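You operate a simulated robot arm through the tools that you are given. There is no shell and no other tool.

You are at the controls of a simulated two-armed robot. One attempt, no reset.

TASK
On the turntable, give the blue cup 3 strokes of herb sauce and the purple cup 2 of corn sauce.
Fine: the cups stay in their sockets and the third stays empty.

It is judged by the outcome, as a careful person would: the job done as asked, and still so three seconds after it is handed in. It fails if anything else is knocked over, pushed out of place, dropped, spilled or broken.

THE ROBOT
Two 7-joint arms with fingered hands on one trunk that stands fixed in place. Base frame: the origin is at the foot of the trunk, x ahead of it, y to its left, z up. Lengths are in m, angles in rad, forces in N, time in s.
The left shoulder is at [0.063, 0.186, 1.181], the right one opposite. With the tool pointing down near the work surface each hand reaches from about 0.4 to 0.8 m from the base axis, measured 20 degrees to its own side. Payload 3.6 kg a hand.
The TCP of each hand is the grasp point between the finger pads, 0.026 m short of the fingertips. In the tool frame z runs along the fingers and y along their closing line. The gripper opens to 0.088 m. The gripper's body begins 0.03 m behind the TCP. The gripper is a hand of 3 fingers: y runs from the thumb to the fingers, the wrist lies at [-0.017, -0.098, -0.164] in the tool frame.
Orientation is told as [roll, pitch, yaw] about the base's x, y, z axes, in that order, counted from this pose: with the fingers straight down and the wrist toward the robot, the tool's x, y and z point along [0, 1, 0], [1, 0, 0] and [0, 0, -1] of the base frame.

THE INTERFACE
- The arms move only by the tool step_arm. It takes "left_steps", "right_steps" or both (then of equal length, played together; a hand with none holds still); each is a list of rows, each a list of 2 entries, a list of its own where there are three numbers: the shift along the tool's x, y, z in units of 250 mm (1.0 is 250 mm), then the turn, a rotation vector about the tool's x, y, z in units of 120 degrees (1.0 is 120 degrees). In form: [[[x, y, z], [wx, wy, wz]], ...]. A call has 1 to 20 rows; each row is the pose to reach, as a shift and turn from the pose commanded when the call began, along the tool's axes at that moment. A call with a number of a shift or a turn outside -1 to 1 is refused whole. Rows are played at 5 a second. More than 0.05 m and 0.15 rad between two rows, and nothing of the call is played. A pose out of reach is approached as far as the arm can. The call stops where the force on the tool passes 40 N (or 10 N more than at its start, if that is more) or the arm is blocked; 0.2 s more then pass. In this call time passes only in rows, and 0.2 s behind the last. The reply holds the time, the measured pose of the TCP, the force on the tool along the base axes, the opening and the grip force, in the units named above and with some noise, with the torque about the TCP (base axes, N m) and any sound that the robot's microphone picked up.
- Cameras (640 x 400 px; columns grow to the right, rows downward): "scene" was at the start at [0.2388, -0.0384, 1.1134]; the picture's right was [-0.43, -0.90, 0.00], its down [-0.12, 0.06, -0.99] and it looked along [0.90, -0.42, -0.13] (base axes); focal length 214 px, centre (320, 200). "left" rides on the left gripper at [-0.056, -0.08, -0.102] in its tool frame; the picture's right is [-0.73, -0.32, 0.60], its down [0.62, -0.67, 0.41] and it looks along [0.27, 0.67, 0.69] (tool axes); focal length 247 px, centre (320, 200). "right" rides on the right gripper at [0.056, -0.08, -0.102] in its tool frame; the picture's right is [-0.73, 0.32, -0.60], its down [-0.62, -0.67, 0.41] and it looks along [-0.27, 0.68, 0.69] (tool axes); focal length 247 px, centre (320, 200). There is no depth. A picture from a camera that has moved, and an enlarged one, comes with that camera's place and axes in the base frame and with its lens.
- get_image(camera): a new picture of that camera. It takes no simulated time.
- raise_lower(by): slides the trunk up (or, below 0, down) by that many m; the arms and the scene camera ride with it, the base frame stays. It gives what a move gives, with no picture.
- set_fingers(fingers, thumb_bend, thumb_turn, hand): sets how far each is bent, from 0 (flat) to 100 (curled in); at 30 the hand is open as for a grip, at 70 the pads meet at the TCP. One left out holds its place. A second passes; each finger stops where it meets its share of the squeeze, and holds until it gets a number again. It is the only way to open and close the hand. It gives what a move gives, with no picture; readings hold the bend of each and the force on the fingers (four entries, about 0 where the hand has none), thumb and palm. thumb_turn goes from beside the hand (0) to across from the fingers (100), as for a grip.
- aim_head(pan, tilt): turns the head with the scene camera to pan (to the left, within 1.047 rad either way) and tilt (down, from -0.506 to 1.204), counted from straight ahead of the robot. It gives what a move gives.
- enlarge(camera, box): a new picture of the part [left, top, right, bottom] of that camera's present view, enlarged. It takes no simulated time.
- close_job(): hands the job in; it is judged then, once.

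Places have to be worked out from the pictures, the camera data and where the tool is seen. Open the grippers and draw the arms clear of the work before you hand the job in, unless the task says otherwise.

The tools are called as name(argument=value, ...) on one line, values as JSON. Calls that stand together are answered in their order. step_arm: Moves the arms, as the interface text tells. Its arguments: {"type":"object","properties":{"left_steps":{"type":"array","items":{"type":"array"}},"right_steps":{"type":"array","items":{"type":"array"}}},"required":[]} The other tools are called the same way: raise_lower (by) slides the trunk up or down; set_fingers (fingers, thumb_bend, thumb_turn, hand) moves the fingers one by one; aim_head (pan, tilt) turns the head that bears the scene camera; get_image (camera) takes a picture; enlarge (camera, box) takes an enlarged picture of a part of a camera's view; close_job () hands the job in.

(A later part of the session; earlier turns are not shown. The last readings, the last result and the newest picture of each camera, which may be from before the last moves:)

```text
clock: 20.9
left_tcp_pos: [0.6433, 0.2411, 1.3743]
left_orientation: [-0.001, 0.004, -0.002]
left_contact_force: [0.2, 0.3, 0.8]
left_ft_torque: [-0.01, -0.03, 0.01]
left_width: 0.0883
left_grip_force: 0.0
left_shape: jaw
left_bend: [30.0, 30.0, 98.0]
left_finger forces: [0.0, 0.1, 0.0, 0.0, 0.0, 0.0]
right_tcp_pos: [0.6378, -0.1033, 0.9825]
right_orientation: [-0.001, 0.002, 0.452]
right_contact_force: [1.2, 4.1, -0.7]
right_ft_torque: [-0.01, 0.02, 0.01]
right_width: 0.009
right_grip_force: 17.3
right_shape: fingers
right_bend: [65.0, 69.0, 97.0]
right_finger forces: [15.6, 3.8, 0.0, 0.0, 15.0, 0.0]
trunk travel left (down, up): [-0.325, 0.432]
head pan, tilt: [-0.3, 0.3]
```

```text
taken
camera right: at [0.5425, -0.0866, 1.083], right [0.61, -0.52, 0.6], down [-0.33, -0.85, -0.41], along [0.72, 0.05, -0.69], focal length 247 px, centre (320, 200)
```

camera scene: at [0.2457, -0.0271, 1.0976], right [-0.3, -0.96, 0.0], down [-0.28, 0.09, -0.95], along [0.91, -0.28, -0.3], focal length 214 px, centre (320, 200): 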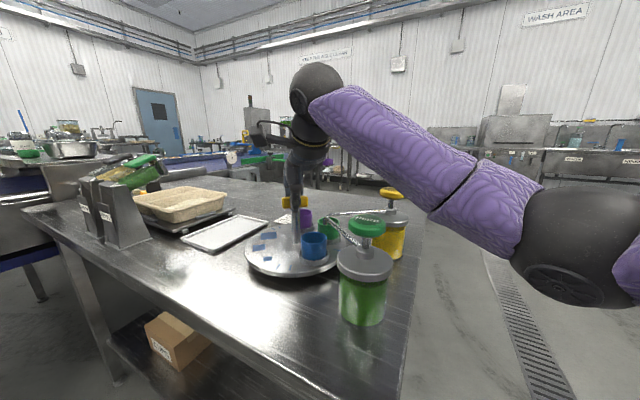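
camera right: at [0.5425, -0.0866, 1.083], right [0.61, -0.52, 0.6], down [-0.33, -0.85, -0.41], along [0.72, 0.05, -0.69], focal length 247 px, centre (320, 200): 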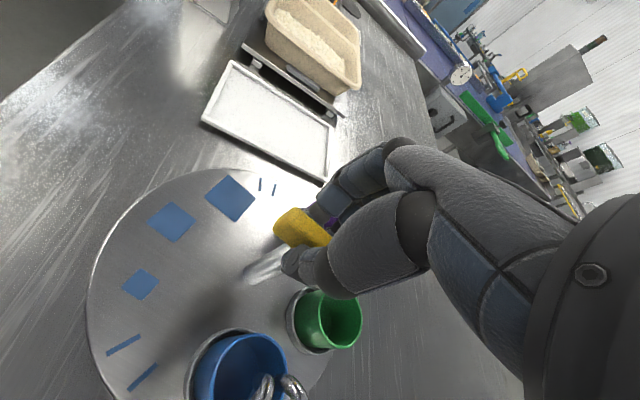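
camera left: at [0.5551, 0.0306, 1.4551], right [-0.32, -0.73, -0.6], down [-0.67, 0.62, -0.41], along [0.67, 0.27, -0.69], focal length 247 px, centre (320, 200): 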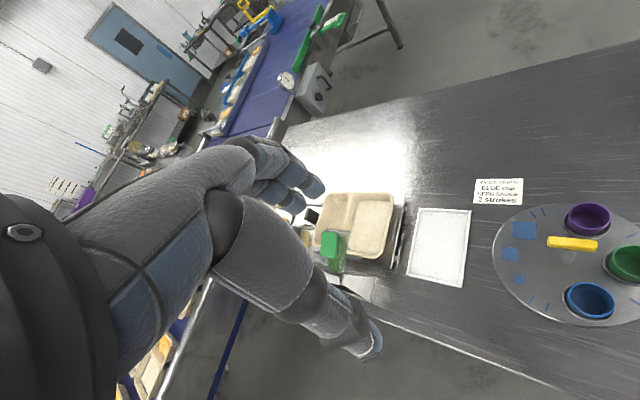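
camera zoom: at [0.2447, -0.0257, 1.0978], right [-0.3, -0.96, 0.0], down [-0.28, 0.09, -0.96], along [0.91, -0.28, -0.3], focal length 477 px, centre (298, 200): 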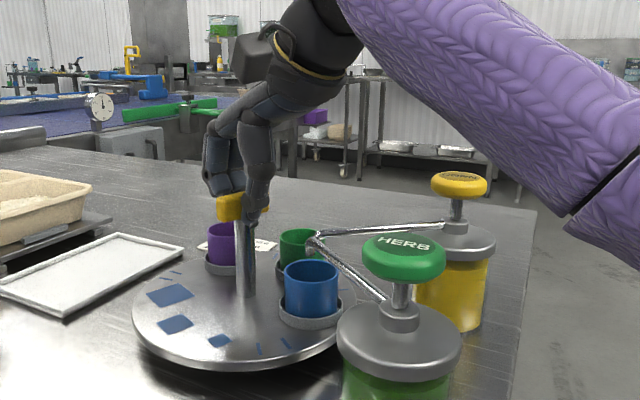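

71° turned; blue's rim now sits exactly where green's was (312, 272 in the same crop). I open the hand just enough to free the bar, keeping the thumb away from the spouts, then lift straight up.

set_fingers(hand="right", fingers=50, thumb_bend=55)

step_arm(right_steps=[[[0, 0, -0.1], [0, 0, 0]], [[0, 0, -0.2], [0, 0, 0]], [[0, 0, -0.3], [0, 0, 0]], [[0, 0, -0.4], [0, 0, 0]], [[0, 0, -0.5], [0, 0, 0]], [[0, 0, -0.6], [0, 0, 0]]])

get_image(camera="right")

enlarge(camera="scene", box=[220, 110, 440, 290])

```text
clock: 21.9
left_tcp_pos: [0.643, 0.2405, 1.3745]
left_orientation: [0.0, 0.001, -0.001]
left_contact_force: [-0.5, -0.8, -0.1]
left_ft_torque: [-0.01, 0.0, 0.01]
left_width: 0.0882
left_grip_force: 0.1
left_shape: jaw
left_bend: [30.0, 30.0, 98.0]
left_finger forces: [0.0, 0.1, 0.1, 0.0, 0.0, 0.0]
right_tcp_pos: [0.6392, -0.1042, 0.9826]
right_orientation: [-0.001, 0.0, 0.452]
right_contact_force: [0.2, 0.3, 0.6]
right_ft_torque: [-0.04, 0.03, 0.02]
right_width: 0.0388
right_grip_force: 0.1
right_shape: fingers
right_bend: [50.0, 55.0, 97.0]
right_finger forces: [0.0, 0.0, 0.0, 0.0, 0.1, 0.0]
trunk travel left (down, up): [-0.325, 0.432]
head pan, tilt: [-0.3, 0.3]
```

```text
clock: 23.3
left_tcp_pos: [0.6438, 0.2405, 1.374]
left_orientation: [-0.001, 0.003, 0.0]
left_contact_force: [0.2, 0.3, 0.2]
left_ft_torque: [0.0, 0.03, 0.0]
left_width: 0.0878
left_grip_force: 0.0
left_shape: jaw
left_bend: [30.0, 30.0, 98.0]
left_finger forces: [0.0, 0.0, 0.0, 0.0, 0.1, 0.1]
right_tcp_pos: [0.6381, -0.1036, 1.1313]
right_orientation: [-0.001, -0.001, 0.45]
right_contact_force: [-0.1, 0.1, -0.2]
right_ft_torque: [-0.03, -0.01, 0.0]
right_width: 0.0389
right_grip_force: 0.0
right_shape: fingers
right_bend: [50.0, 55.0, 97.0]
right_finger forces: [0.1, 0.1, 0.0, 0.0, 0.1, 0.0]
trunk travel left (down, up): [-0.325, 0.432]
head pan, tilt: [-0.3, 0.3]
```

```text
taken
camera right: at [0.5426, -0.0875, 1.2325], right [0.61, -0.52, 0.6], down [-0.33, -0.85, -0.41], along [0.72, 0.05, -0.69], focal length 247 px, centre (320, 200)
```

right: 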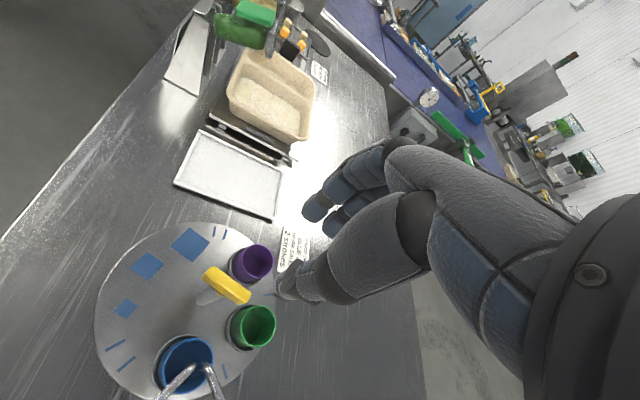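

```text
2.22 times, centred on (330, 200) of scene
camera zoom: at [0.2443, -0.0262, 1.098], right [-0.3, -0.96, 0.0], down [-0.28, 0.09, -0.96], along [0.91, -0.28, -0.3], focal length 477 px, centre (298, 200)
```

zoom: 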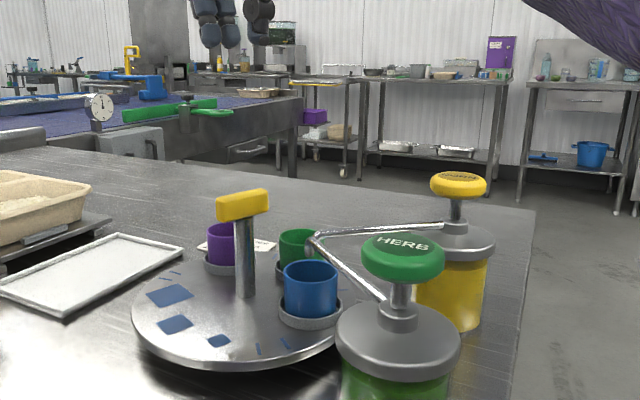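

Blue is under both spouts. I look closer from the hand camera to confirm the cup is centred under the tips before I touch a pump.

enlarge(camera="right", box=[90, 220, 290, 400])

set_fingers(hand="right", fingers=70, thumb_bend=70)

```text
2.22 times, centred on (190, 310) of right
camera zoom: at [0.5426, -0.0875, 1.2325], right [0.61, -0.52, 0.6], down [-0.33, -0.85, -0.41], along [0.72, 0.05, -0.69], focal length 549 px, centre (609, -44)
```

zoom: 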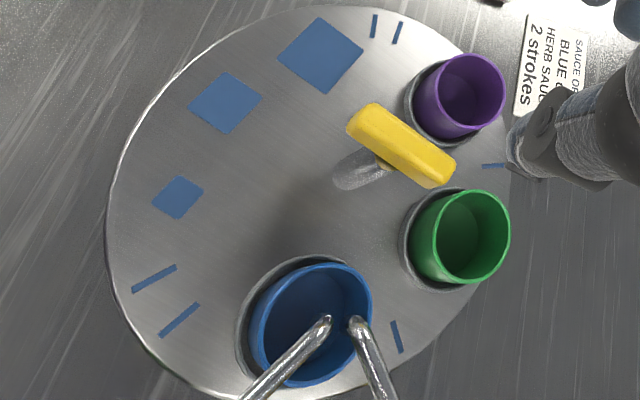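

```text
clock: 24.3
left_tcp_pos: [0.6429, 0.2403, 1.3758]
left_orientation: [0.0, 0.001, -0.001]
left_contact_force: [-0.2, -0.2, 0.7]
left_ft_torque: [0.03, 0.0, 0.03]
left_width: 0.088
left_grip_force: 0.0
left_shape: jaw
left_bend: [30.0, 30.0, 98.0]
left_finger forces: [0.0, 0.0, 0.0, 0.0, 0.0, 0.0]
right_tcp_pos: [0.6383, -0.1038, 1.1313]
right_orientation: [0.001, 0.001, 0.45]
right_contact_force: [-0.8, -0.3, -0.3]
right_ft_torque: [0.03, 0.0, 0.04]
right_width: 0.0026
right_grip_force: 0.1
right_shape: fingers
right_bend: [70.0, 70.0, 97.0]
right_finger forces: [0.0, 0.1, 0.1, 0.0, 0.0, 0.0]
trunk travel left (down, up): [-0.325, 0.432]
head pan, tilt: [-0.3, 0.3]
```

The herb tip projects to (0.583, -0.143) and blue's rim centre to (0.582, -0.144), so it is well centred. With the fingertips pinched together, I carry the right hand at height to above the herb head at (0.464, -0.153).

step_arm(right_steps=[[[0.025, -0.1424, 0], [0, 0, 0.043]], [[0.05, -0.2848, 0], [0, 0, 0.086]], [[0.075, -0.4272, 0], [0, 0, 0.129]], [[0.1, -0.5696, 0], [0, 0, 0.172]], [[0.125, -0.712, 0], [0, 0, 0.215]]])

get_image(camera="right")

get_image(camera="scene")

```text
clock: 25.5
left_tcp_pos: [0.643, 0.2401, 1.3751]
left_orientation: [-0.001, 0.0, -0.001]
left_contact_force: [-0.1, -0.2, 0.2]
left_ft_torque: [-0.02, 0.0, 0.02]
left_width: 0.088
left_grip_force: 0.1
left_shape: jaw
left_bend: [30.0, 30.0, 98.0]
left_finger forces: [0.0, 0.0, 0.0, 0.0, 0.0, 0.0]
right_tcp_pos: [0.4625, -0.1539, 1.132]
right_orientation: [-0.002, 0.002, -0.001]
right_contact_force: [0.7, 0.0, 0.3]
right_ft_torque: [0.0, 0.01, 0.0]
right_width: 0.0024
right_grip_force: 0.0
right_shape: fingers
right_bend: [70.0, 70.0, 97.0]
right_finger forces: [0.0, 0.1, 0.0, 0.1, 0.0, 0.1]
trunk travel left (down, up): [-0.325, 0.432]
head pan, tilt: [-0.3, 0.3]
```

```text
taken
camera right: at [0.3836, -0.0969, 1.2334], right [0.32, -0.73, 0.6], down [-0.67, -0.62, -0.41], along [0.68, -0.27, -0.69], focal length 247 px, centre (320, 200)
```

right: 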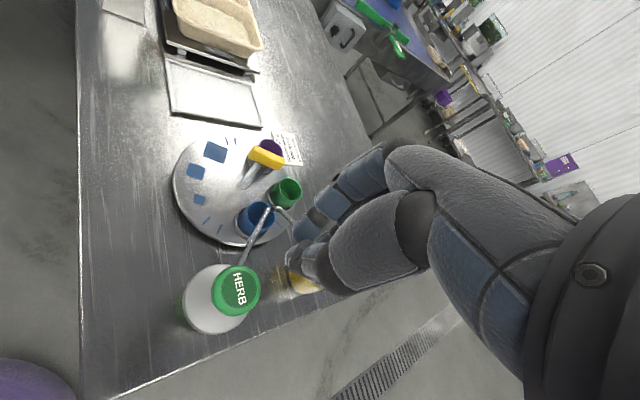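

```text
taken
camera scene: at [0.2438, -0.0266, 1.0981], right [-0.3, -0.96, 0.0], down [-0.28, 0.09, -0.96], along [0.91, -0.28, -0.3], focal length 214 px, centre (320, 200)
```

scene: 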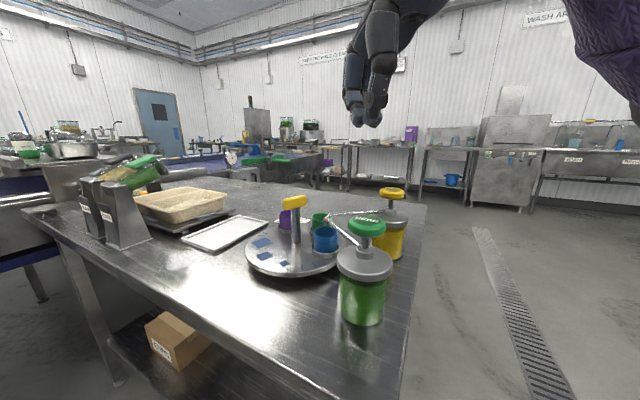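

The head projects to about (0.461, -0.155) from here, so the TCP at (0.4625, -0.154) is centred. I lower until the fingertips are about 1 cm above the head and look.

step_arm(right_steps=[[[0, 0, 0.12], [0, 0, 0]], [[0, 0, 0.24], [0, 0, 0]], [[0, 0, 0.36], [0, 0, 0]]])

get_image(camera="right")

enlarge(camera="scene", box=[240, 100, 460, 340])

```text
clock: 26.3
left_tcp_pos: [0.6445, 0.2406, 1.3741]
left_orientation: [0.001, 0.001, 0.0]
left_contact_force: [-0.1, 0.6, -0.3]
left_ft_torque: [0.0, -0.02, 0.01]
left_width: 0.0878
left_grip_force: 0.2
left_shape: jaw
left_bend: [30.0, 30.0, 98.0]
left_finger forces: [0.0, 0.0, 0.0, 0.1, 0.0, 0.1]
right_tcp_pos: [0.4655, -0.1539, 1.0415]
right_orientation: [0.0, 0.0, 0.0]
right_contact_force: [0.4, 0.2, 0.5]
right_ft_torque: [0.0, -0.02, 0.01]
right_width: 0.0022
right_grip_force: 0.0
right_shape: fingers
right_bend: [70.0, 70.0, 97.0]
right_finger forces: [0.1, 0.0, 0.1, 0.0, 0.0, 0.1]
trunk travel left (down, up): [-0.325, 0.432]
head pan, tilt: [-0.3, 0.3]
```

```text
taken
camera right: at [0.3854, -0.0979, 1.1432], right [0.32, -0.74, 0.6], down [-0.67, -0.62, -0.41], along [0.67, -0.27, -0.69], focal length 247 px, centre (320, 200)
```

right: 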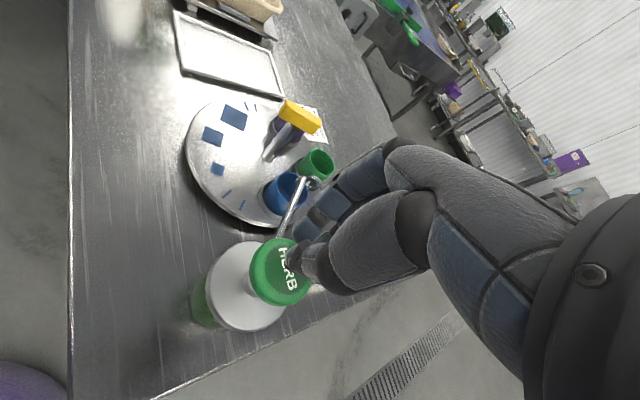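

```text
1.67 times, centred on (350, 220) of scene
camera zoom: at [0.2445, -0.0265, 1.0979], right [-0.3, -0.96, 0.0], down [-0.28, 0.09, -0.96], along [0.91, -0.28, -0.3], focal length 358 px, centre (270, 167)
```

zoom: 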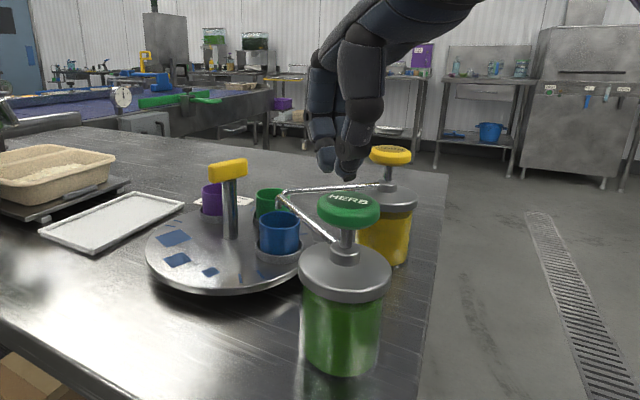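

The gap is about 1.5 cm. The thumb tip sits over the head centre while the two fingertips lie a bit further forward, so I zoom in to centre the cluster properly.

enlarge(camera="scene", box=[330, 150, 410, 240])

enlarge(camera="right", box=[220, 180, 380, 320])

```text
4.44 times, centred on (370, 195) of scene
camera zoom: at [0.2445, -0.0265, 1.0979], right [-0.3, -0.96, 0.0], down [-0.28, 0.09, -0.96], along [0.91, -0.28, -0.3], focal length 953 px, centre (98, 222)
```

zoom: 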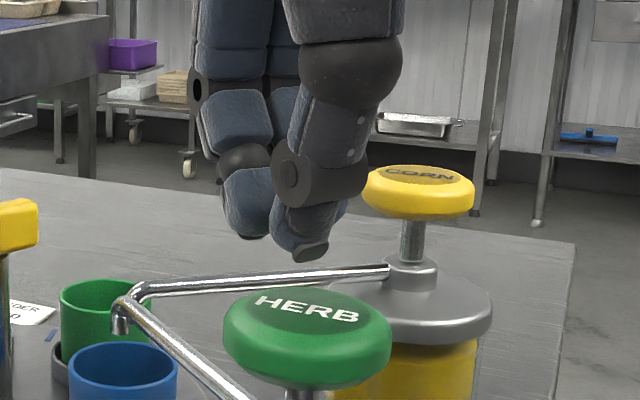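

```text
2.86 times, centred on (300, 250) of right
camera zoom: at [0.3854, -0.0979, 1.1432], right [0.32, -0.74, 0.6], down [-0.67, -0.62, -0.41], along [0.67, -0.27, -0.69], focal length 706 px, centre (377, 57)
```

zoom: 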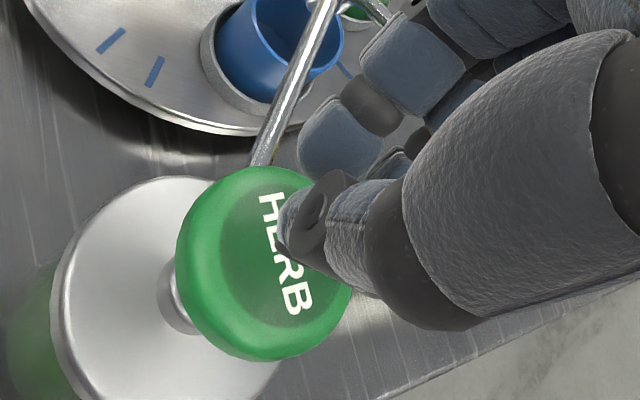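

At contact the fingertip cluster would land about 8 mm forward-left of the head centre. I shift 6 mm back and 5 mm right, and descend to just above the head.

step_arm(right_steps=[[[-0.02, -0.024, 0], [0, 0, 0]], [[-0.02, -0.024, 0.045], [0, 0, 0]]])

enlarge(camera="right", box=[220, 180, 380, 320])

enlarge(camera="scene", box=[330, 150, 410, 240])

```text
clock: 26.9
left_tcp_pos: [0.6447, 0.2424, 1.3739]
left_orientation: [0.0, 0.002, 0.0]
left_contact_force: [0.2, 0.5, -0.2]
left_ft_torque: [0.03, 0.02, -0.01]
left_width: 0.088
left_grip_force: 0.1
left_shape: jaw
left_bend: [30.0, 30.0, 98.0]
left_finger forces: [0.1, 0.0, 0.0, 0.0, 0.0, 0.0]
right_tcp_pos: [0.4588, -0.1582, 1.0301]
right_orientation: [0.0, 0.0, 0.001]
right_contact_force: [0.1, 0.7, -0.2]
right_ft_torque: [0.0, -0.03, 0.0]
right_width: 0.0024
right_grip_force: 0.0
right_shape: fingers
right_bend: [70.0, 70.0, 97.0]
right_finger forces: [0.0, 0.1, 0.0, 0.0, 0.0, 0.0]
trunk travel left (down, up): [-0.325, 0.432]
head pan, tilt: [-0.3, 0.3]
```

```text
2.86 times, centred on (300, 250) of right
camera zoom: at [0.379, -0.102, 1.131], right [0.32, -0.73, 0.6], down [-0.67, -0.62, -0.41], along [0.68, -0.27, -0.69], focal length 706 px, centre (377, 57)
```

zoom: 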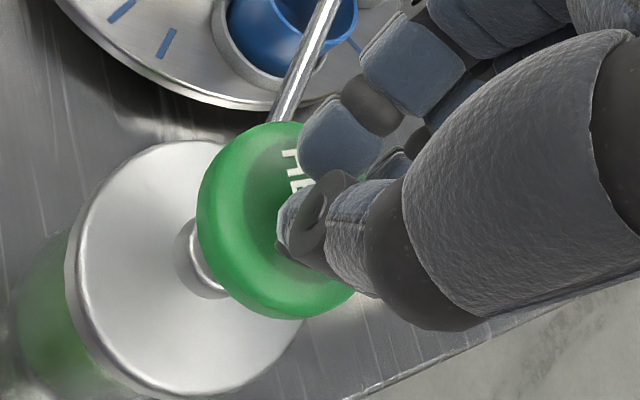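

```text
4.44 times, centred on (370, 195) of scene
camera zoom: at [0.2446, -0.0262, 1.0979], right [-0.3, -0.96, 0.0], down [-0.28, 0.09, -0.96], along [0.91, -0.28, -0.3], focal length 953 px, centre (98, 222)
```

zoom: 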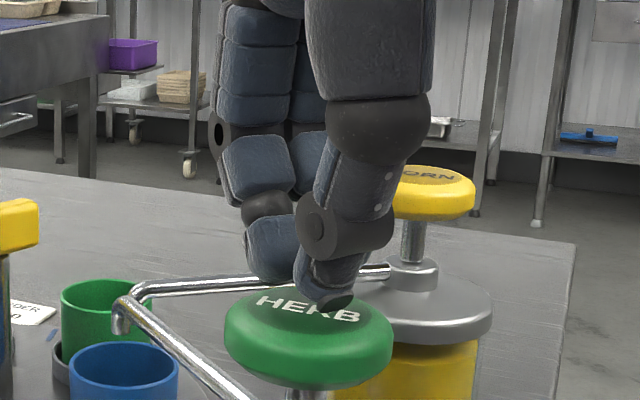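

The tips are now over the head and about 1 cm above it. I press the first full stroke downward in small rows until the pump bottoms out or the force stop triggers.

step_arm(right_steps=[[[0, 0, 0.024], [0, 0, 0]], [[0, 0, 0.048], [0, 0, 0]], [[0, 0, 0.072], [0, 0, 0]], [[0, 0, 0.096], [0, 0, 0]], [[0, 0, 0.12], [0, 0, 0]], [[0, 0, 0.144], [0, 0, 0]], [[0, 0, 0.168], [0, 0, 0]]])

enlarge(camera="scene", box=[250, 140, 450, 340])

enlarge(camera="right", box=[180, 100, 380, 320])

```text
clock: 28.2
left_tcp_pos: [0.6408, 0.2398, 1.3749]
left_orientation: [0.001, 0.002, 0.0]
left_contact_force: [-0.5, 0.3, 0.7]
left_ft_torque: [0.02, 0.02, -0.03]
left_width: 0.088
left_grip_force: 0.1
left_shape: jaw
left_bend: [30.0, 30.0, 98.0]
left_finger forces: [0.0, 0.0, 0.0, 0.1, 0.1, 0.0]
right_tcp_pos: [0.4601, -0.1571, 1.0099]
right_orientation: [0.01, -0.025, -0.004]
right_contact_force: [-5.6, -3.3, 25.6]
right_ft_torque: [0.15, 0.55, 0.08]
right_width: 0.0044
right_grip_force: 12.8
right_shape: fingers
right_bend: [70.0, 70.0, 98.0]
right_finger forces: [0.0, 0.1, 0.0, 0.1, 25.7, 0.0]
trunk travel left (down, up): [-0.325, 0.432]
head pan, tilt: [-0.3, 0.3]
stopped in row 6 (right hand): the force on the tool passed its limit at 45 N (the readings are from after the stop); the commanded pose is now the measured one
```

```text
2.00 times, centred on (350, 240) of scene
camera zoom: at [0.2435, -0.0262, 1.0982], right [-0.3, -0.96, 0.0], down [-0.28, 0.09, -0.96], along [0.91, -0.28, -0.3], focal length 429 px, centre (260, 120)
```

zoom: 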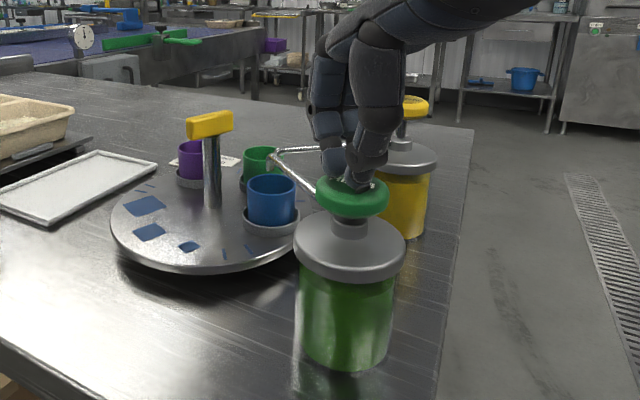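

```text
1.82 times, centred on (280, 210) of right
camera zoom: at [0.378, -0.1017, 1.1089], right [0.3, -0.74, 0.6], down [-0.66, -0.62, -0.44], along [0.69, -0.26, -0.67], focal length 449 px, centre (393, 182)
```

zoom: 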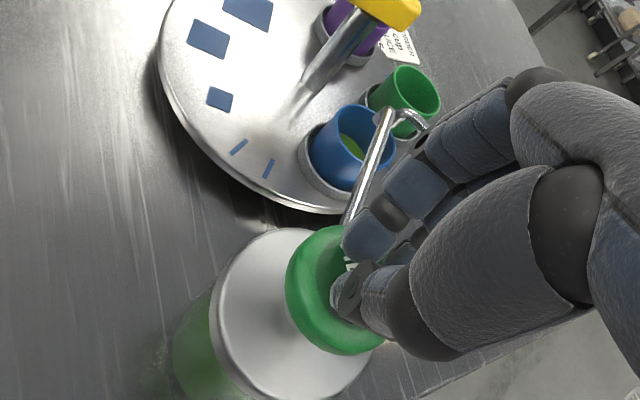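

Green sauce has appeared in the blue cup, and the stop came at 45 N. I zoom in to see whether the pump really bottomed out and how much is in the cup.

enlarge(camera="scene", box=[330, 180, 410, 260])

enlarge(camera="right", box=[300, 130, 380, 220])

```text
5.00 times, centred on (370, 220) of scene
camera zoom: at [0.2435, -0.0262, 1.0982], right [-0.3, -0.96, 0.0], down [-0.28, 0.09, -0.96], along [0.91, -0.28, -0.3], focal length 1072 px, centre (70, 100)
```

zoom: 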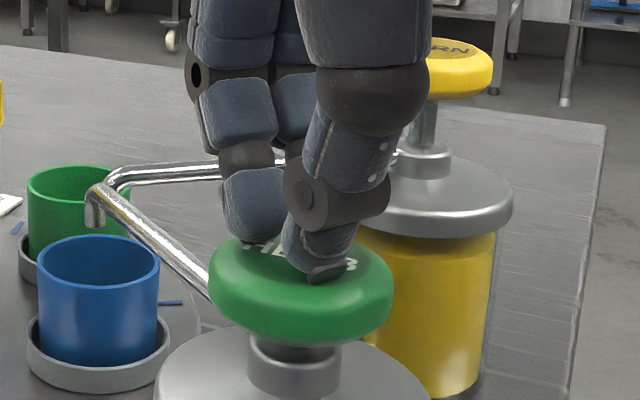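

```text
4.44 times, centred on (340, 175) of right
camera zoom: at [0.378, -0.1017, 1.1089], right [0.3, -0.74, 0.6], down [-0.66, -0.62, -0.44], along [0.69, -0.26, -0.67], focal length 1098 px, centre (231, 311)
```

zoom: 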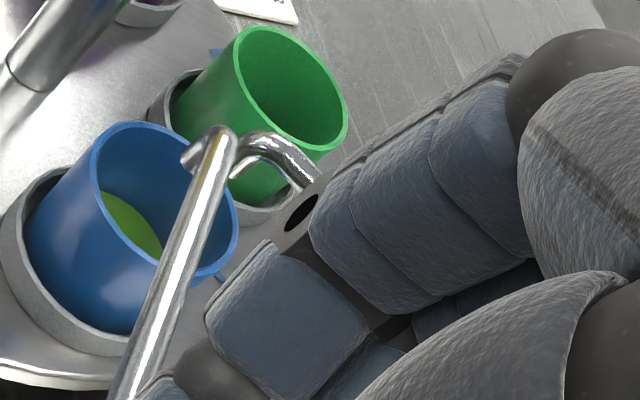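

One stroke of herb is in blue, and the head is right down at its collar. I lift off fully so the pump can return.

step_arm(right_steps=[[[0, 0, -0.03], [0, 0, 0]], [[0, 0, -0.06], [0, 0, 0]], [[0, 0, -0.09], [0, 0, 0]], [[0, 0, -0.11], [0, 0, 0]]])

enlarge(camera="scene", box=[330, 150, 410, 240])

enlarge(camera="right", box=[180, 100, 380, 320])

```text
clock: 29.2
left_tcp_pos: [0.642, 0.2405, 1.375]
left_orientation: [-0.001, 0.003, 0.001]
left_contact_force: [-0.7, -0.4, 0.4]
left_ft_torque: [-0.02, 0.0, -0.02]
left_width: 0.0878
left_grip_force: 0.0
left_shape: jaw
left_bend: [30.0, 30.0, 98.0]
left_finger forces: [0.0, 0.0, 0.0, 0.0, 0.1, 0.1]
right_tcp_pos: [0.4589, -0.1572, 1.0325]
right_orientation: [0.005, -0.015, -0.001]
right_contact_force: [0.2, 0.5, -0.6]
right_ft_torque: [0.0, -0.02, -0.01]
right_width: 0.0023
right_grip_force: 0.0
right_shape: fingers
right_bend: [70.0, 70.0, 98.0]
right_finger forces: [0.0, 0.0, 0.0, 0.1, 0.0, 0.0]
trunk travel left (down, up): [-0.325, 0.432]
head pan, tilt: [-0.3, 0.3]
```

```text
4.44 times, centred on (370, 195) of scene
camera zoom: at [0.2443, -0.0262, 1.0979], right [-0.3, -0.96, 0.0], down [-0.28, 0.09, -0.96], along [0.91, -0.28, -0.3], focal length 953 px, centre (98, 222)
```

zoom: 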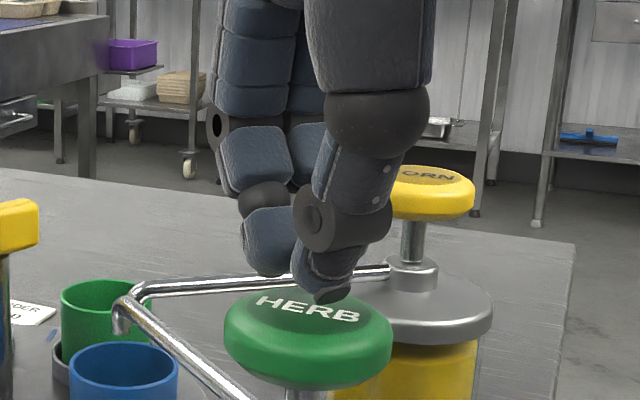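

```text
1.82 times, centred on (280, 210) of right
camera zoom: at [0.3777, -0.1017, 1.1324], right [0.31, -0.74, 0.6], down [-0.66, -0.62, -0.42], along [0.68, -0.26, -0.68], focal length 449 px, centre (393, 182)
```

zoom: 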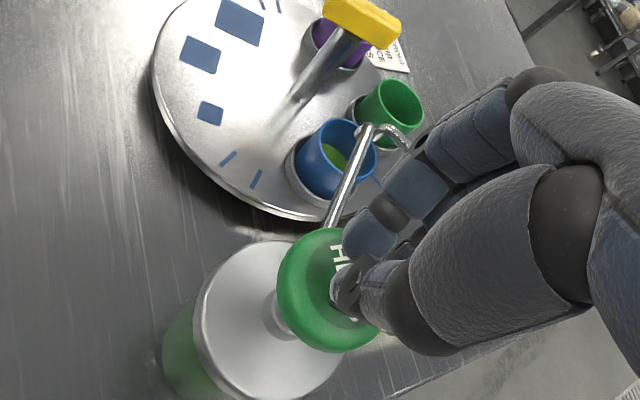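

The head is back at full height and the jar hasn't shifted. I repeat the same press for stroke 2, removing the small tilt the hand picked up.

step_arm(right_steps=[[[0, 0, 0.024], [0.0072, -0.0024, 0]], [[0, 0, 0.048], [0.0072, -0.0024, 0]], [[0, 0, 0.072], [0.0072, -0.0024, 0]], [[0, 0, 0.096], [0.0072, -0.0024, 0]], [[0, 0, 0.12], [0.0072, -0.0024, 0]], [[0, 0, 0.144], [0.0072, -0.0024, 0]], [[0, 0, 0.168], [0.0072, -0.0024, 0]], [[0, 0, 0.18], [0.0072, -0.0024, 0]]])

enlarge(camera="scene", box=[330, 180, 410, 260])

enlarge(camera="right", box=[300, 130, 380, 220])

```text
clock: 30.5
left_tcp_pos: [0.6419, 0.2403, 1.3755]
left_orientation: [0.001, 0.002, 0.0]
left_contact_force: [0.9, 0.0, 0.1]
left_ft_torque: [0.01, 0.03, -0.03]
left_width: 0.0881
left_grip_force: 0.0
left_shape: jaw
left_bend: [30.0, 30.0, 98.0]
left_finger forces: [0.0, 0.0, 0.0, 0.1, 0.0, 0.0]
right_tcp_pos: [0.4615, -0.1563, 1.0086]
right_orientation: [0.014, -0.028, -0.003]
right_contact_force: [-5.8, -2.3, 26.6]
right_ft_torque: [0.17, 0.6, 0.07]
right_width: 0.005
right_grip_force: 13.5
right_shape: fingers
right_bend: [70.0, 70.0, 98.0]
right_finger forces: [0.0, 0.1, 0.0, 0.1, 26.9, 0.0]
trunk travel left (down, up): [-0.325, 0.432]
head pan, tilt: [-0.3, 0.3]
stopped in row 6 (right hand): the force on the tool passed its limit at 44 N (the readings are from after the stop); the commanded pose is now the measured one
```

```text
5.00 times, centred on (370, 220) of scene
camera zoom: at [0.2434, -0.0262, 1.0983], right [-0.3, -0.96, 0.0], down [-0.28, 0.09, -0.96], along [0.91, -0.28, -0.3], focal length 1072 px, centre (70, 100)
```

zoom: 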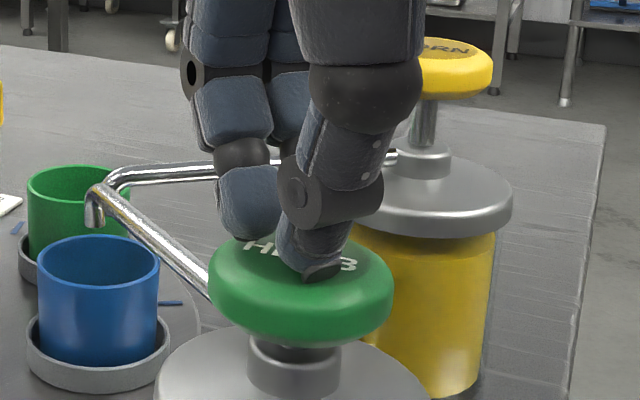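

```text
4.44 times, centred on (340, 175) of right
camera zoom: at [0.3799, -0.1014, 1.109], right [0.3, -0.74, 0.6], down [-0.66, -0.62, -0.44], along [0.69, -0.26, -0.67], focal length 1098 px, centre (231, 311)
```

zoom: 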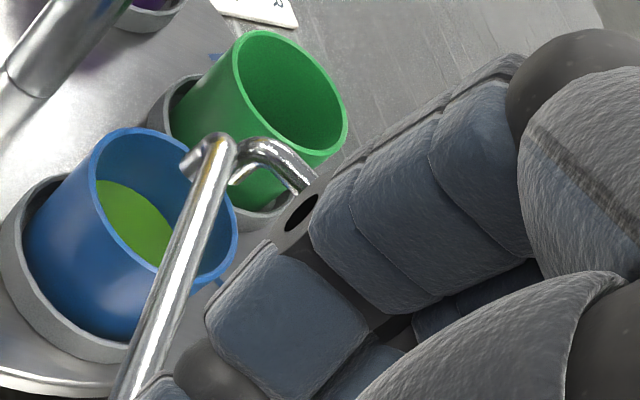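

The level in blue rose by a second step, with the head fully down again. I lift off.

step_arm(right_steps=[[[0, 0, -0.03], [0, 0, 0]], [[0, 0, -0.06], [0, 0, 0]], [[0, 0, -0.09], [0, 0, 0]], [[0.004, -0.008, -0.11], [0.0072, -0.0036, 0]]])

enlarge(camera="scene", box=[330, 150, 410, 240])

enlarge(camera="right", box=[180, 100, 380, 320])

```text
clock: 31.5
left_tcp_pos: [0.644, 0.2407, 1.3737]
left_orientation: [0.0, 0.004, -0.001]
left_contact_force: [-0.3, 0.0, -0.1]
left_ft_torque: [0.02, -0.02, -0.03]
left_width: 0.0879
left_grip_force: 0.0
left_shape: jaw
left_bend: [30.0, 30.0, 98.0]
left_finger forces: [0.0, 0.1, 0.0, 0.0, 0.0, 0.0]
right_tcp_pos: [0.4586, -0.1578, 1.0321]
right_orientation: [0.002, 0.001, -0.004]
right_contact_force: [0.0, 0.2, 0.1]
right_ft_torque: [0.02, -0.02, -0.01]
right_width: 0.0021
right_grip_force: 0.0
right_shape: fingers
right_bend: [70.0, 70.0, 97.0]
right_finger forces: [0.0, 0.1, 0.0, 0.0, 0.0, 0.0]
trunk travel left (down, up): [-0.325, 0.432]
head pan, tilt: [-0.3, 0.3]
```

```text
4.44 times, centred on (370, 195) of scene
camera zoom: at [0.2443, -0.0263, 1.0979], right [-0.3, -0.96, 0.0], down [-0.28, 0.09, -0.96], along [0.91, -0.28, -0.3], focal length 953 px, centre (98, 222)
```

zoom: 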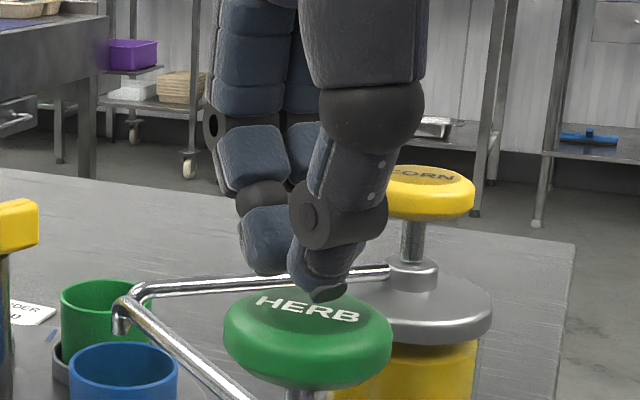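

```text
1.82 times, centred on (280, 210) of right
camera zoom: at [0.3795, -0.1004, 1.1339], right [0.32, -0.74, 0.6], down [-0.67, -0.62, -0.41], along [0.67, -0.27, -0.69], focal length 449 px, centre (393, 182)
```

zoom: 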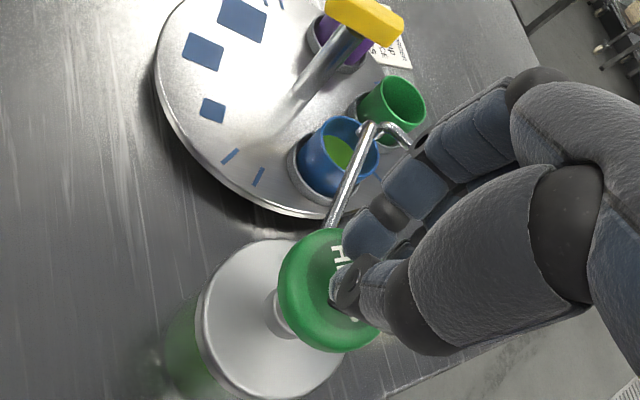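

The pump has returned and the hand is level above it. Now the third and last herb stroke, pressed the same way.

step_arm(right_steps=[[[0, 0, 0.024], [0, 0, 0]], [[0, 0, 0.048], [0, 0, 0]], [[0, 0, 0.072], [0, 0, 0]], [[0, 0, 0.096], [0, 0, 0]], [[0, 0, 0.12], [0, 0, 0]], [[0, 0, 0.144], [0, 0, 0]], [[0, 0, 0.168], [0, 0, 0]], [[0, 0, 0.18], [0, 0, 0]]])

enlarge(camera="scene", box=[330, 180, 410, 260])

enlarge(camera="right", box=[300, 130, 380, 220])

```text
clock: 32.9
left_tcp_pos: [0.6428, 0.2398, 1.3753]
left_orientation: [0.0, 0.002, 0.001]
left_contact_force: [0.6, 0.2, 0.4]
left_ft_torque: [0.0, 0.0, 0.0]
left_width: 0.0878
left_grip_force: 0.0
left_shape: jaw
left_bend: [30.0, 30.0, 98.0]
left_finger forces: [0.0, 0.0, 0.0, 0.0, 0.0, 0.0]
right_tcp_pos: [0.4609, -0.1565, 1.0102]
right_orientation: [0.012, -0.028, -0.005]
right_contact_force: [-5.6, -2.2, 27.1]
right_ft_torque: [0.2, 0.62, 0.08]
right_width: 0.0054
right_grip_force: 13.4
right_shape: fingers
right_bend: [70.0, 70.0, 98.0]
right_finger forces: [0.0, 0.0, 0.0, 0.0, 27.0, 0.1]
trunk travel left (down, up): [-0.325, 0.432]
head pan, tilt: [-0.3, 0.3]
stopped in row 6 (right hand): the force on the tool passed its limit at 45 N (the readings are from after the stop); the commanded pose is now the measured one
```

```text
5.00 times, centred on (370, 220) of scene
camera zoom: at [0.2434, -0.0262, 1.0983], right [-0.3, -0.96, 0.0], down [-0.28, 0.09, -0.96], along [0.91, -0.28, -0.29], focal length 1072 px, centre (70, 100)
```

zoom: 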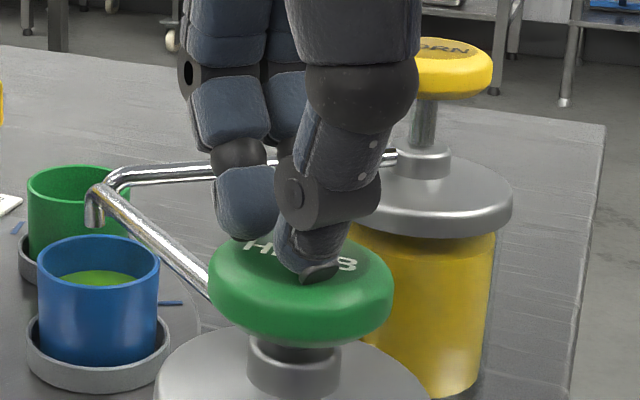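

```text
4.44 times, centred on (340, 175) of right
camera zoom: at [0.38, -0.1003, 1.1091], right [0.3, -0.74, 0.6], down [-0.66, -0.61, -0.44], along [0.69, -0.26, -0.67], focal length 1098 px, centre (231, 311)
```

zoom: 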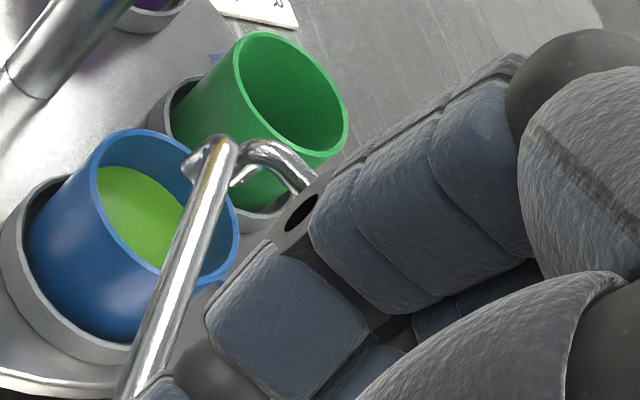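

That's the third stroke; the level rose again and is now visible below blue's rim. I lift well clear and level the hand.

step_arm(right_steps=[[[0, 0, -0.04], [0, 0, 0]], [[0, 0, -0.08], [0, 0, 0]], [[0, -0.004, -0.2], [0.0072, -0.003, 0]], [[0, -0.008, -0.36], [0.0134, -0.0057, 0]], [[0, -0.008, -0.5], [0.0134, -0.0057, 0]]])

get_image(camera="right")

enlarge(camera="scene", box=[220, 110, 440, 340])

```text
clock: 34.1
left_tcp_pos: [0.6439, 0.2408, 1.3757]
left_orientation: [-0.001, 0.001, 0.001]
left_contact_force: [-0.6, -0.5, 0.2]
left_ft_torque: [-0.01, 0.02, 0.0]
left_width: 0.0878
left_grip_force: 0.0
left_shape: jaw
left_bend: [30.0, 30.0, 98.0]
left_finger forces: [0.1, 0.1, 0.0, 0.1, 0.1, 0.0]
right_tcp_pos: [0.4561, -0.1563, 1.1298]
right_orientation: [-0.002, 0.013, -0.005]
right_contact_force: [-0.2, 0.4, 0.3]
right_ft_torque: [0.01, -0.04, -0.01]
right_width: 0.0024
right_grip_force: 0.1
right_shape: fingers
right_bend: [70.0, 70.0, 98.0]
right_finger forces: [0.0, 0.1, 0.0, 0.0, 0.0, 0.1]
trunk travel left (down, up): [-0.325, 0.432]
head pan, tilt: [-0.3, 0.3]
```

```text
taken
camera right: at [0.3788, -0.0996, 1.2309], right [0.32, -0.73, 0.6], down [-0.67, -0.62, -0.4], along [0.67, -0.27, -0.69], focal length 247 px, centre (320, 200)
```

right: 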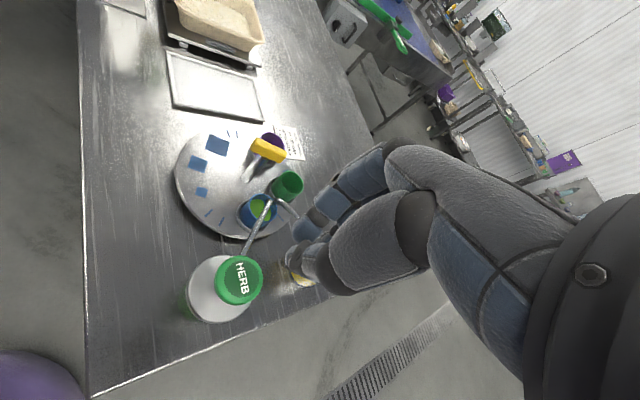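

```text
1.74 times, centred on (330, 225) of scene
camera zoom: at [0.2443, -0.0261, 1.098], right [-0.3, -0.96, 0.0], down [-0.28, 0.09, -0.96], along [0.91, -0.28, -0.3], focal length 373 px, centre (303, 156)
```

zoom: 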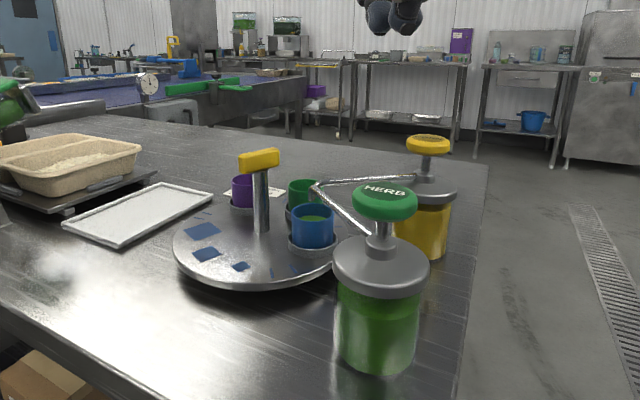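

Blue has its 3 herb strokes, green and purple are empty, and nothing has moved. I open the fingers moderately and return above the handle (axis about (0.637, -0.100)) at the yaw where I released it.

set_fingers(hand="right", fingers=40, thumb_bend=45)

step_arm(right_steps=[[[0.037, 0.121, 0.007], [-0.006, 0, -0.036]], [[0.075, 0.241, 0.013], [-0.006, 0, -0.073]], [[0.112, 0.362, 0.02], [-0.006, 0, -0.109]], [[0.149, 0.483, 0.027], [-0.006, 0, -0.145]], [[0.187, 0.603, 0.033], [-0.006, 0, -0.182]], [[0.224, 0.724, 0.04], [-0.006, 0, -0.218]]])

get_image(camera="right")

get_image(camera="scene")

```text
clock: 35.1
left_tcp_pos: [0.643, 0.2408, 1.3739]
left_orientation: [-0.001, 0.002, -0.001]
left_contact_force: [-0.1, -0.3, -0.1]
left_ft_torque: [0.03, 0.0, -0.02]
left_width: 0.0881
left_grip_force: 0.1
left_shape: jaw
left_bend: [30.0, 30.0, 98.0]
left_finger forces: [0.1, 0.1, 0.0, 0.1, 0.0, 0.1]
right_tcp_pos: [0.4573, -0.157, 1.1295]
right_orientation: [-0.005, 0.012, -0.007]
right_contact_force: [-0.2, -0.5, -0.4]
right_ft_torque: [0.0, 0.01, -0.01]
right_width: 0.0609
right_grip_force: 0.1
right_shape: fingers
right_bend: [40.0, 45.0, 98.0]
right_finger forces: [0.0, 0.0, 0.1, 0.0, 0.1, 0.0]
trunk travel left (down, up): [-0.325, 0.432]
head pan, tilt: [-0.3, 0.3]
```

```text
clock: 36.5
left_tcp_pos: [0.6422, 0.241, 1.3746]
left_orientation: [0.0, 0.003, 0.0]
left_contact_force: [-0.9, 0.2, -0.6]
left_ft_torque: [0.02, 0.01, 0.01]
left_width: 0.0881
left_grip_force: 0.1
left_shape: jaw
left_bend: [30.0, 30.0, 98.0]
left_finger forces: [0.1, 0.0, 0.0, 0.0, 0.1, 0.1]
right_tcp_pos: [0.6397, -0.0997, 1.1158]
right_orientation: [-0.002, 0.0, 0.452]
right_contact_force: [0.0, -0.4, -0.3]
right_ft_torque: [-0.04, 0.03, -0.03]
right_width: 0.0612
right_grip_force: 0.0
right_shape: fingers
right_bend: [40.0, 45.0, 98.0]
right_finger forces: [0.0, 0.0, 0.0, 0.1, 0.0, 0.0]
trunk travel left (down, up): [-0.325, 0.432]
head pan, tilt: [-0.3, 0.3]
```

```text
taken
camera right: at [0.5427, -0.0841, 1.2163], right [0.61, -0.52, 0.6], down [-0.32, -0.85, -0.41], along [0.72, 0.05, -0.69], focal length 247 px, centre (320, 200)
```

right: 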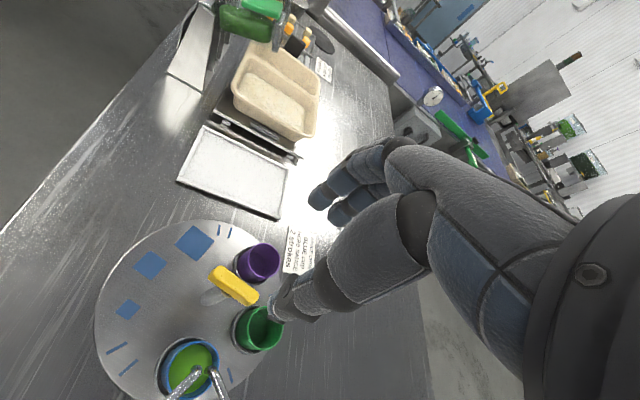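

```text
taken
camera scene: at [0.2448, -0.0259, 1.0978], right [-0.3, -0.96, 0.0], down [-0.28, 0.09, -0.96], along [0.91, -0.28, -0.3], focal length 214 px, centre (320, 200)
```

scene: 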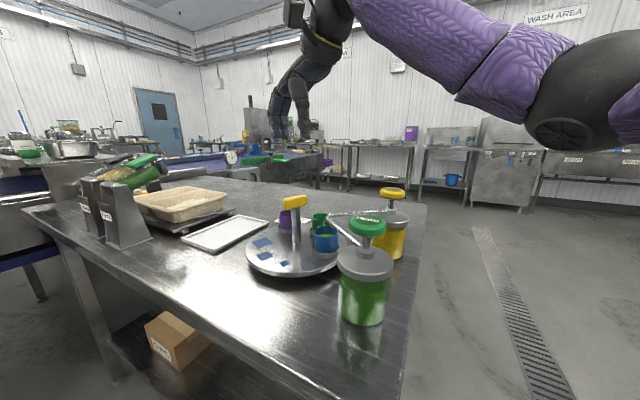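

The bar lies along the same line as when I released it and the TCP is over it within about 2 mm. I descend to the grip height.

step_arm(right_steps=[[[0, -0.006, 0.13], [0, 0, 0]], [[0, -0.006, 0.26], [0, 0, 0]], [[0, -0.006, 0.39], [0, 0, 0]], [[0, -0.006, 0.52], [0, 0, 0]]])

get_image(camera="right")

enlarge(camera="scene", box=[220, 110, 440, 290])

```text
clock: 37.5
left_tcp_pos: [0.6433, 0.241, 1.3739]
left_orientation: [0.0, 0.002, 0.0]
left_contact_force: [0.2, 0.5, 1.2]
left_ft_torque: [0.01, 0.03, 0.03]
left_width: 0.0879
left_grip_force: 0.2
left_shape: jaw
left_bend: [30.0, 30.0, 98.0]
left_finger forces: [0.0, 0.1, 0.1, 0.1, 0.0, 0.0]
right_tcp_pos: [0.6376, -0.1029, 0.9855]
right_orientation: [-0.002, -0.001, 0.453]
right_contact_force: [-0.1, 0.8, 0.2]
right_ft_torque: [0.02, -0.03, -0.02]
right_width: 0.061
right_grip_force: 0.0
right_shape: fingers
right_bend: [40.0, 45.0, 98.0]
right_finger forces: [0.1, 0.1, 0.0, 0.1, 0.0, 0.0]
trunk travel left (down, up): [-0.325, 0.432]
head pan, tilt: [-0.3, 0.3]
```

```text
taken
camera right: at [0.5415, -0.0878, 1.0869], right [0.61, -0.52, 0.6], down [-0.33, -0.85, -0.41], along [0.72, 0.05, -0.69], focal length 247 px, centre (320, 200)
```

right: 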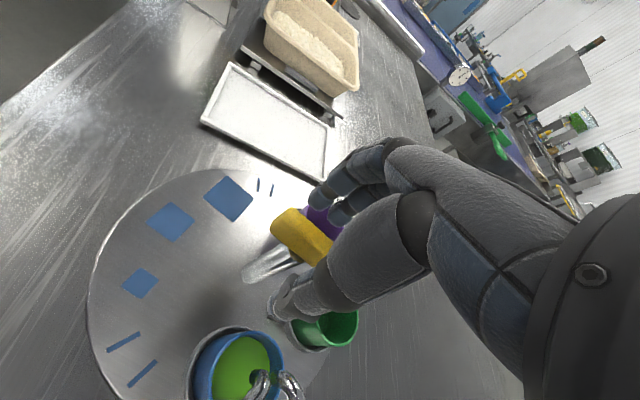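

```text
2.22 times, centred on (330, 200) of scene
camera zoom: at [0.2446, -0.0264, 1.0979], right [-0.3, -0.96, 0.0], down [-0.28, 0.09, -0.96], along [0.91, -0.28, -0.3], focal length 477 px, centre (298, 200)
```

zoom: 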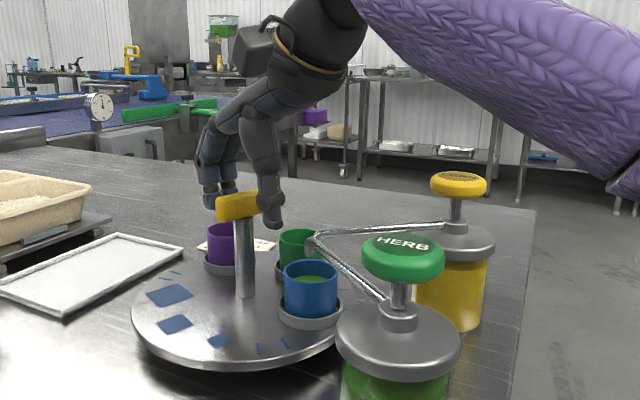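

The hand straddles the bar at the same pose as before. I close on it.

set_fingers(hand="right", fingers=75, thumb_bend=80)

```text
clock: 38.5
left_tcp_pos: [0.6437, 0.2405, 1.3741]
left_orientation: [0.001, 0.003, 0.0]
left_contact_force: [0.5, 0.2, 0.6]
left_ft_torque: [-0.01, -0.02, 0.0]
left_width: 0.0879
left_grip_force: 0.1
left_shape: jaw
left_bend: [30.0, 30.0, 98.0]
left_finger forces: [0.0, 0.1, 0.1, 0.1, 0.0, 0.1]
right_tcp_pos: [0.6385, -0.1028, 0.9853]
right_orientation: [0.0, 0.0, 0.452]
right_contact_force: [3.5, 1.6, -4.3]
right_ft_torque: [-0.05, -0.04, -0.03]
right_width: 0.0081
right_grip_force: 15.1
right_shape: fingers
right_bend: [65.0, 69.0, 97.0]
right_finger forces: [14.0, 3.7, 0.1, 0.1, 13.5, 0.0]
trunk travel left (down, up): [-0.325, 0.432]
head pan, tilt: [-0.3, 0.3]
```

The grip is firm and nearly force-free. I turn clockwise gently, since blue now holds sauce, easing the TCP along the small arc about the true axis. About 29° first.

step_arm(right_steps=[[[0.0005, -0.001, 0], [0, 0, 0.04]], [[0.001, -0.002, 0], [0, 0, 0.08]], [[0.0015, -0.003, 0], [0, 0, 0.12]], [[0.002, -0.003, 0], [0, 0, 0.16]], [[0.0025, -0.004, 0], [0, 0, 0.2]], [[0.003, -0.005, 0], [0, 0, 0.24]]])

enlarge(camera="scene", box=[220, 110, 440, 290])

```text
clock: 39.9
left_tcp_pos: [0.6452, 0.2403, 1.3738]
left_orientation: [-0.001, 0.003, 0.001]
left_contact_force: [-0.1, -0.2, -0.3]
left_ft_torque: [-0.03, 0.04, -0.02]
left_width: 0.0878
left_grip_force: 0.1
left_shape: jaw
left_bend: [30.0, 30.0, 98.0]
left_finger forces: [0.0, 0.0, 0.1, 0.0, 0.0, 0.0]
right_tcp_pos: [0.6364, -0.103, 0.9865]
right_orientation: [0.0, 0.002, -0.053]
right_contact_force: [-1.5, -1.0, -13.0]
right_ft_torque: [-0.09, 0.04, 0.05]
right_width: 0.0084
right_grip_force: 13.2
right_shape: fingers
right_bend: [65.0, 69.0, 97.0]
right_finger forces: [8.5, 4.0, 0.0, 0.0, 14.5, 0.1]
trunk travel left (down, up): [-0.325, 0.432]
head pan, tilt: [-0.3, 0.3]
```

```text
2.22 times, centred on (330, 200) of scene
camera zoom: at [0.2452, -0.0266, 1.0976], right [-0.3, -0.96, 0.0], down [-0.28, 0.09, -0.95], along [0.91, -0.28, -0.3], focal length 477 px, centre (298, 200)
```

zoom: 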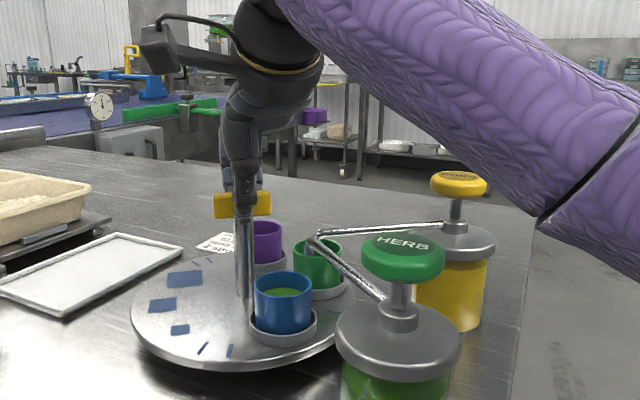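

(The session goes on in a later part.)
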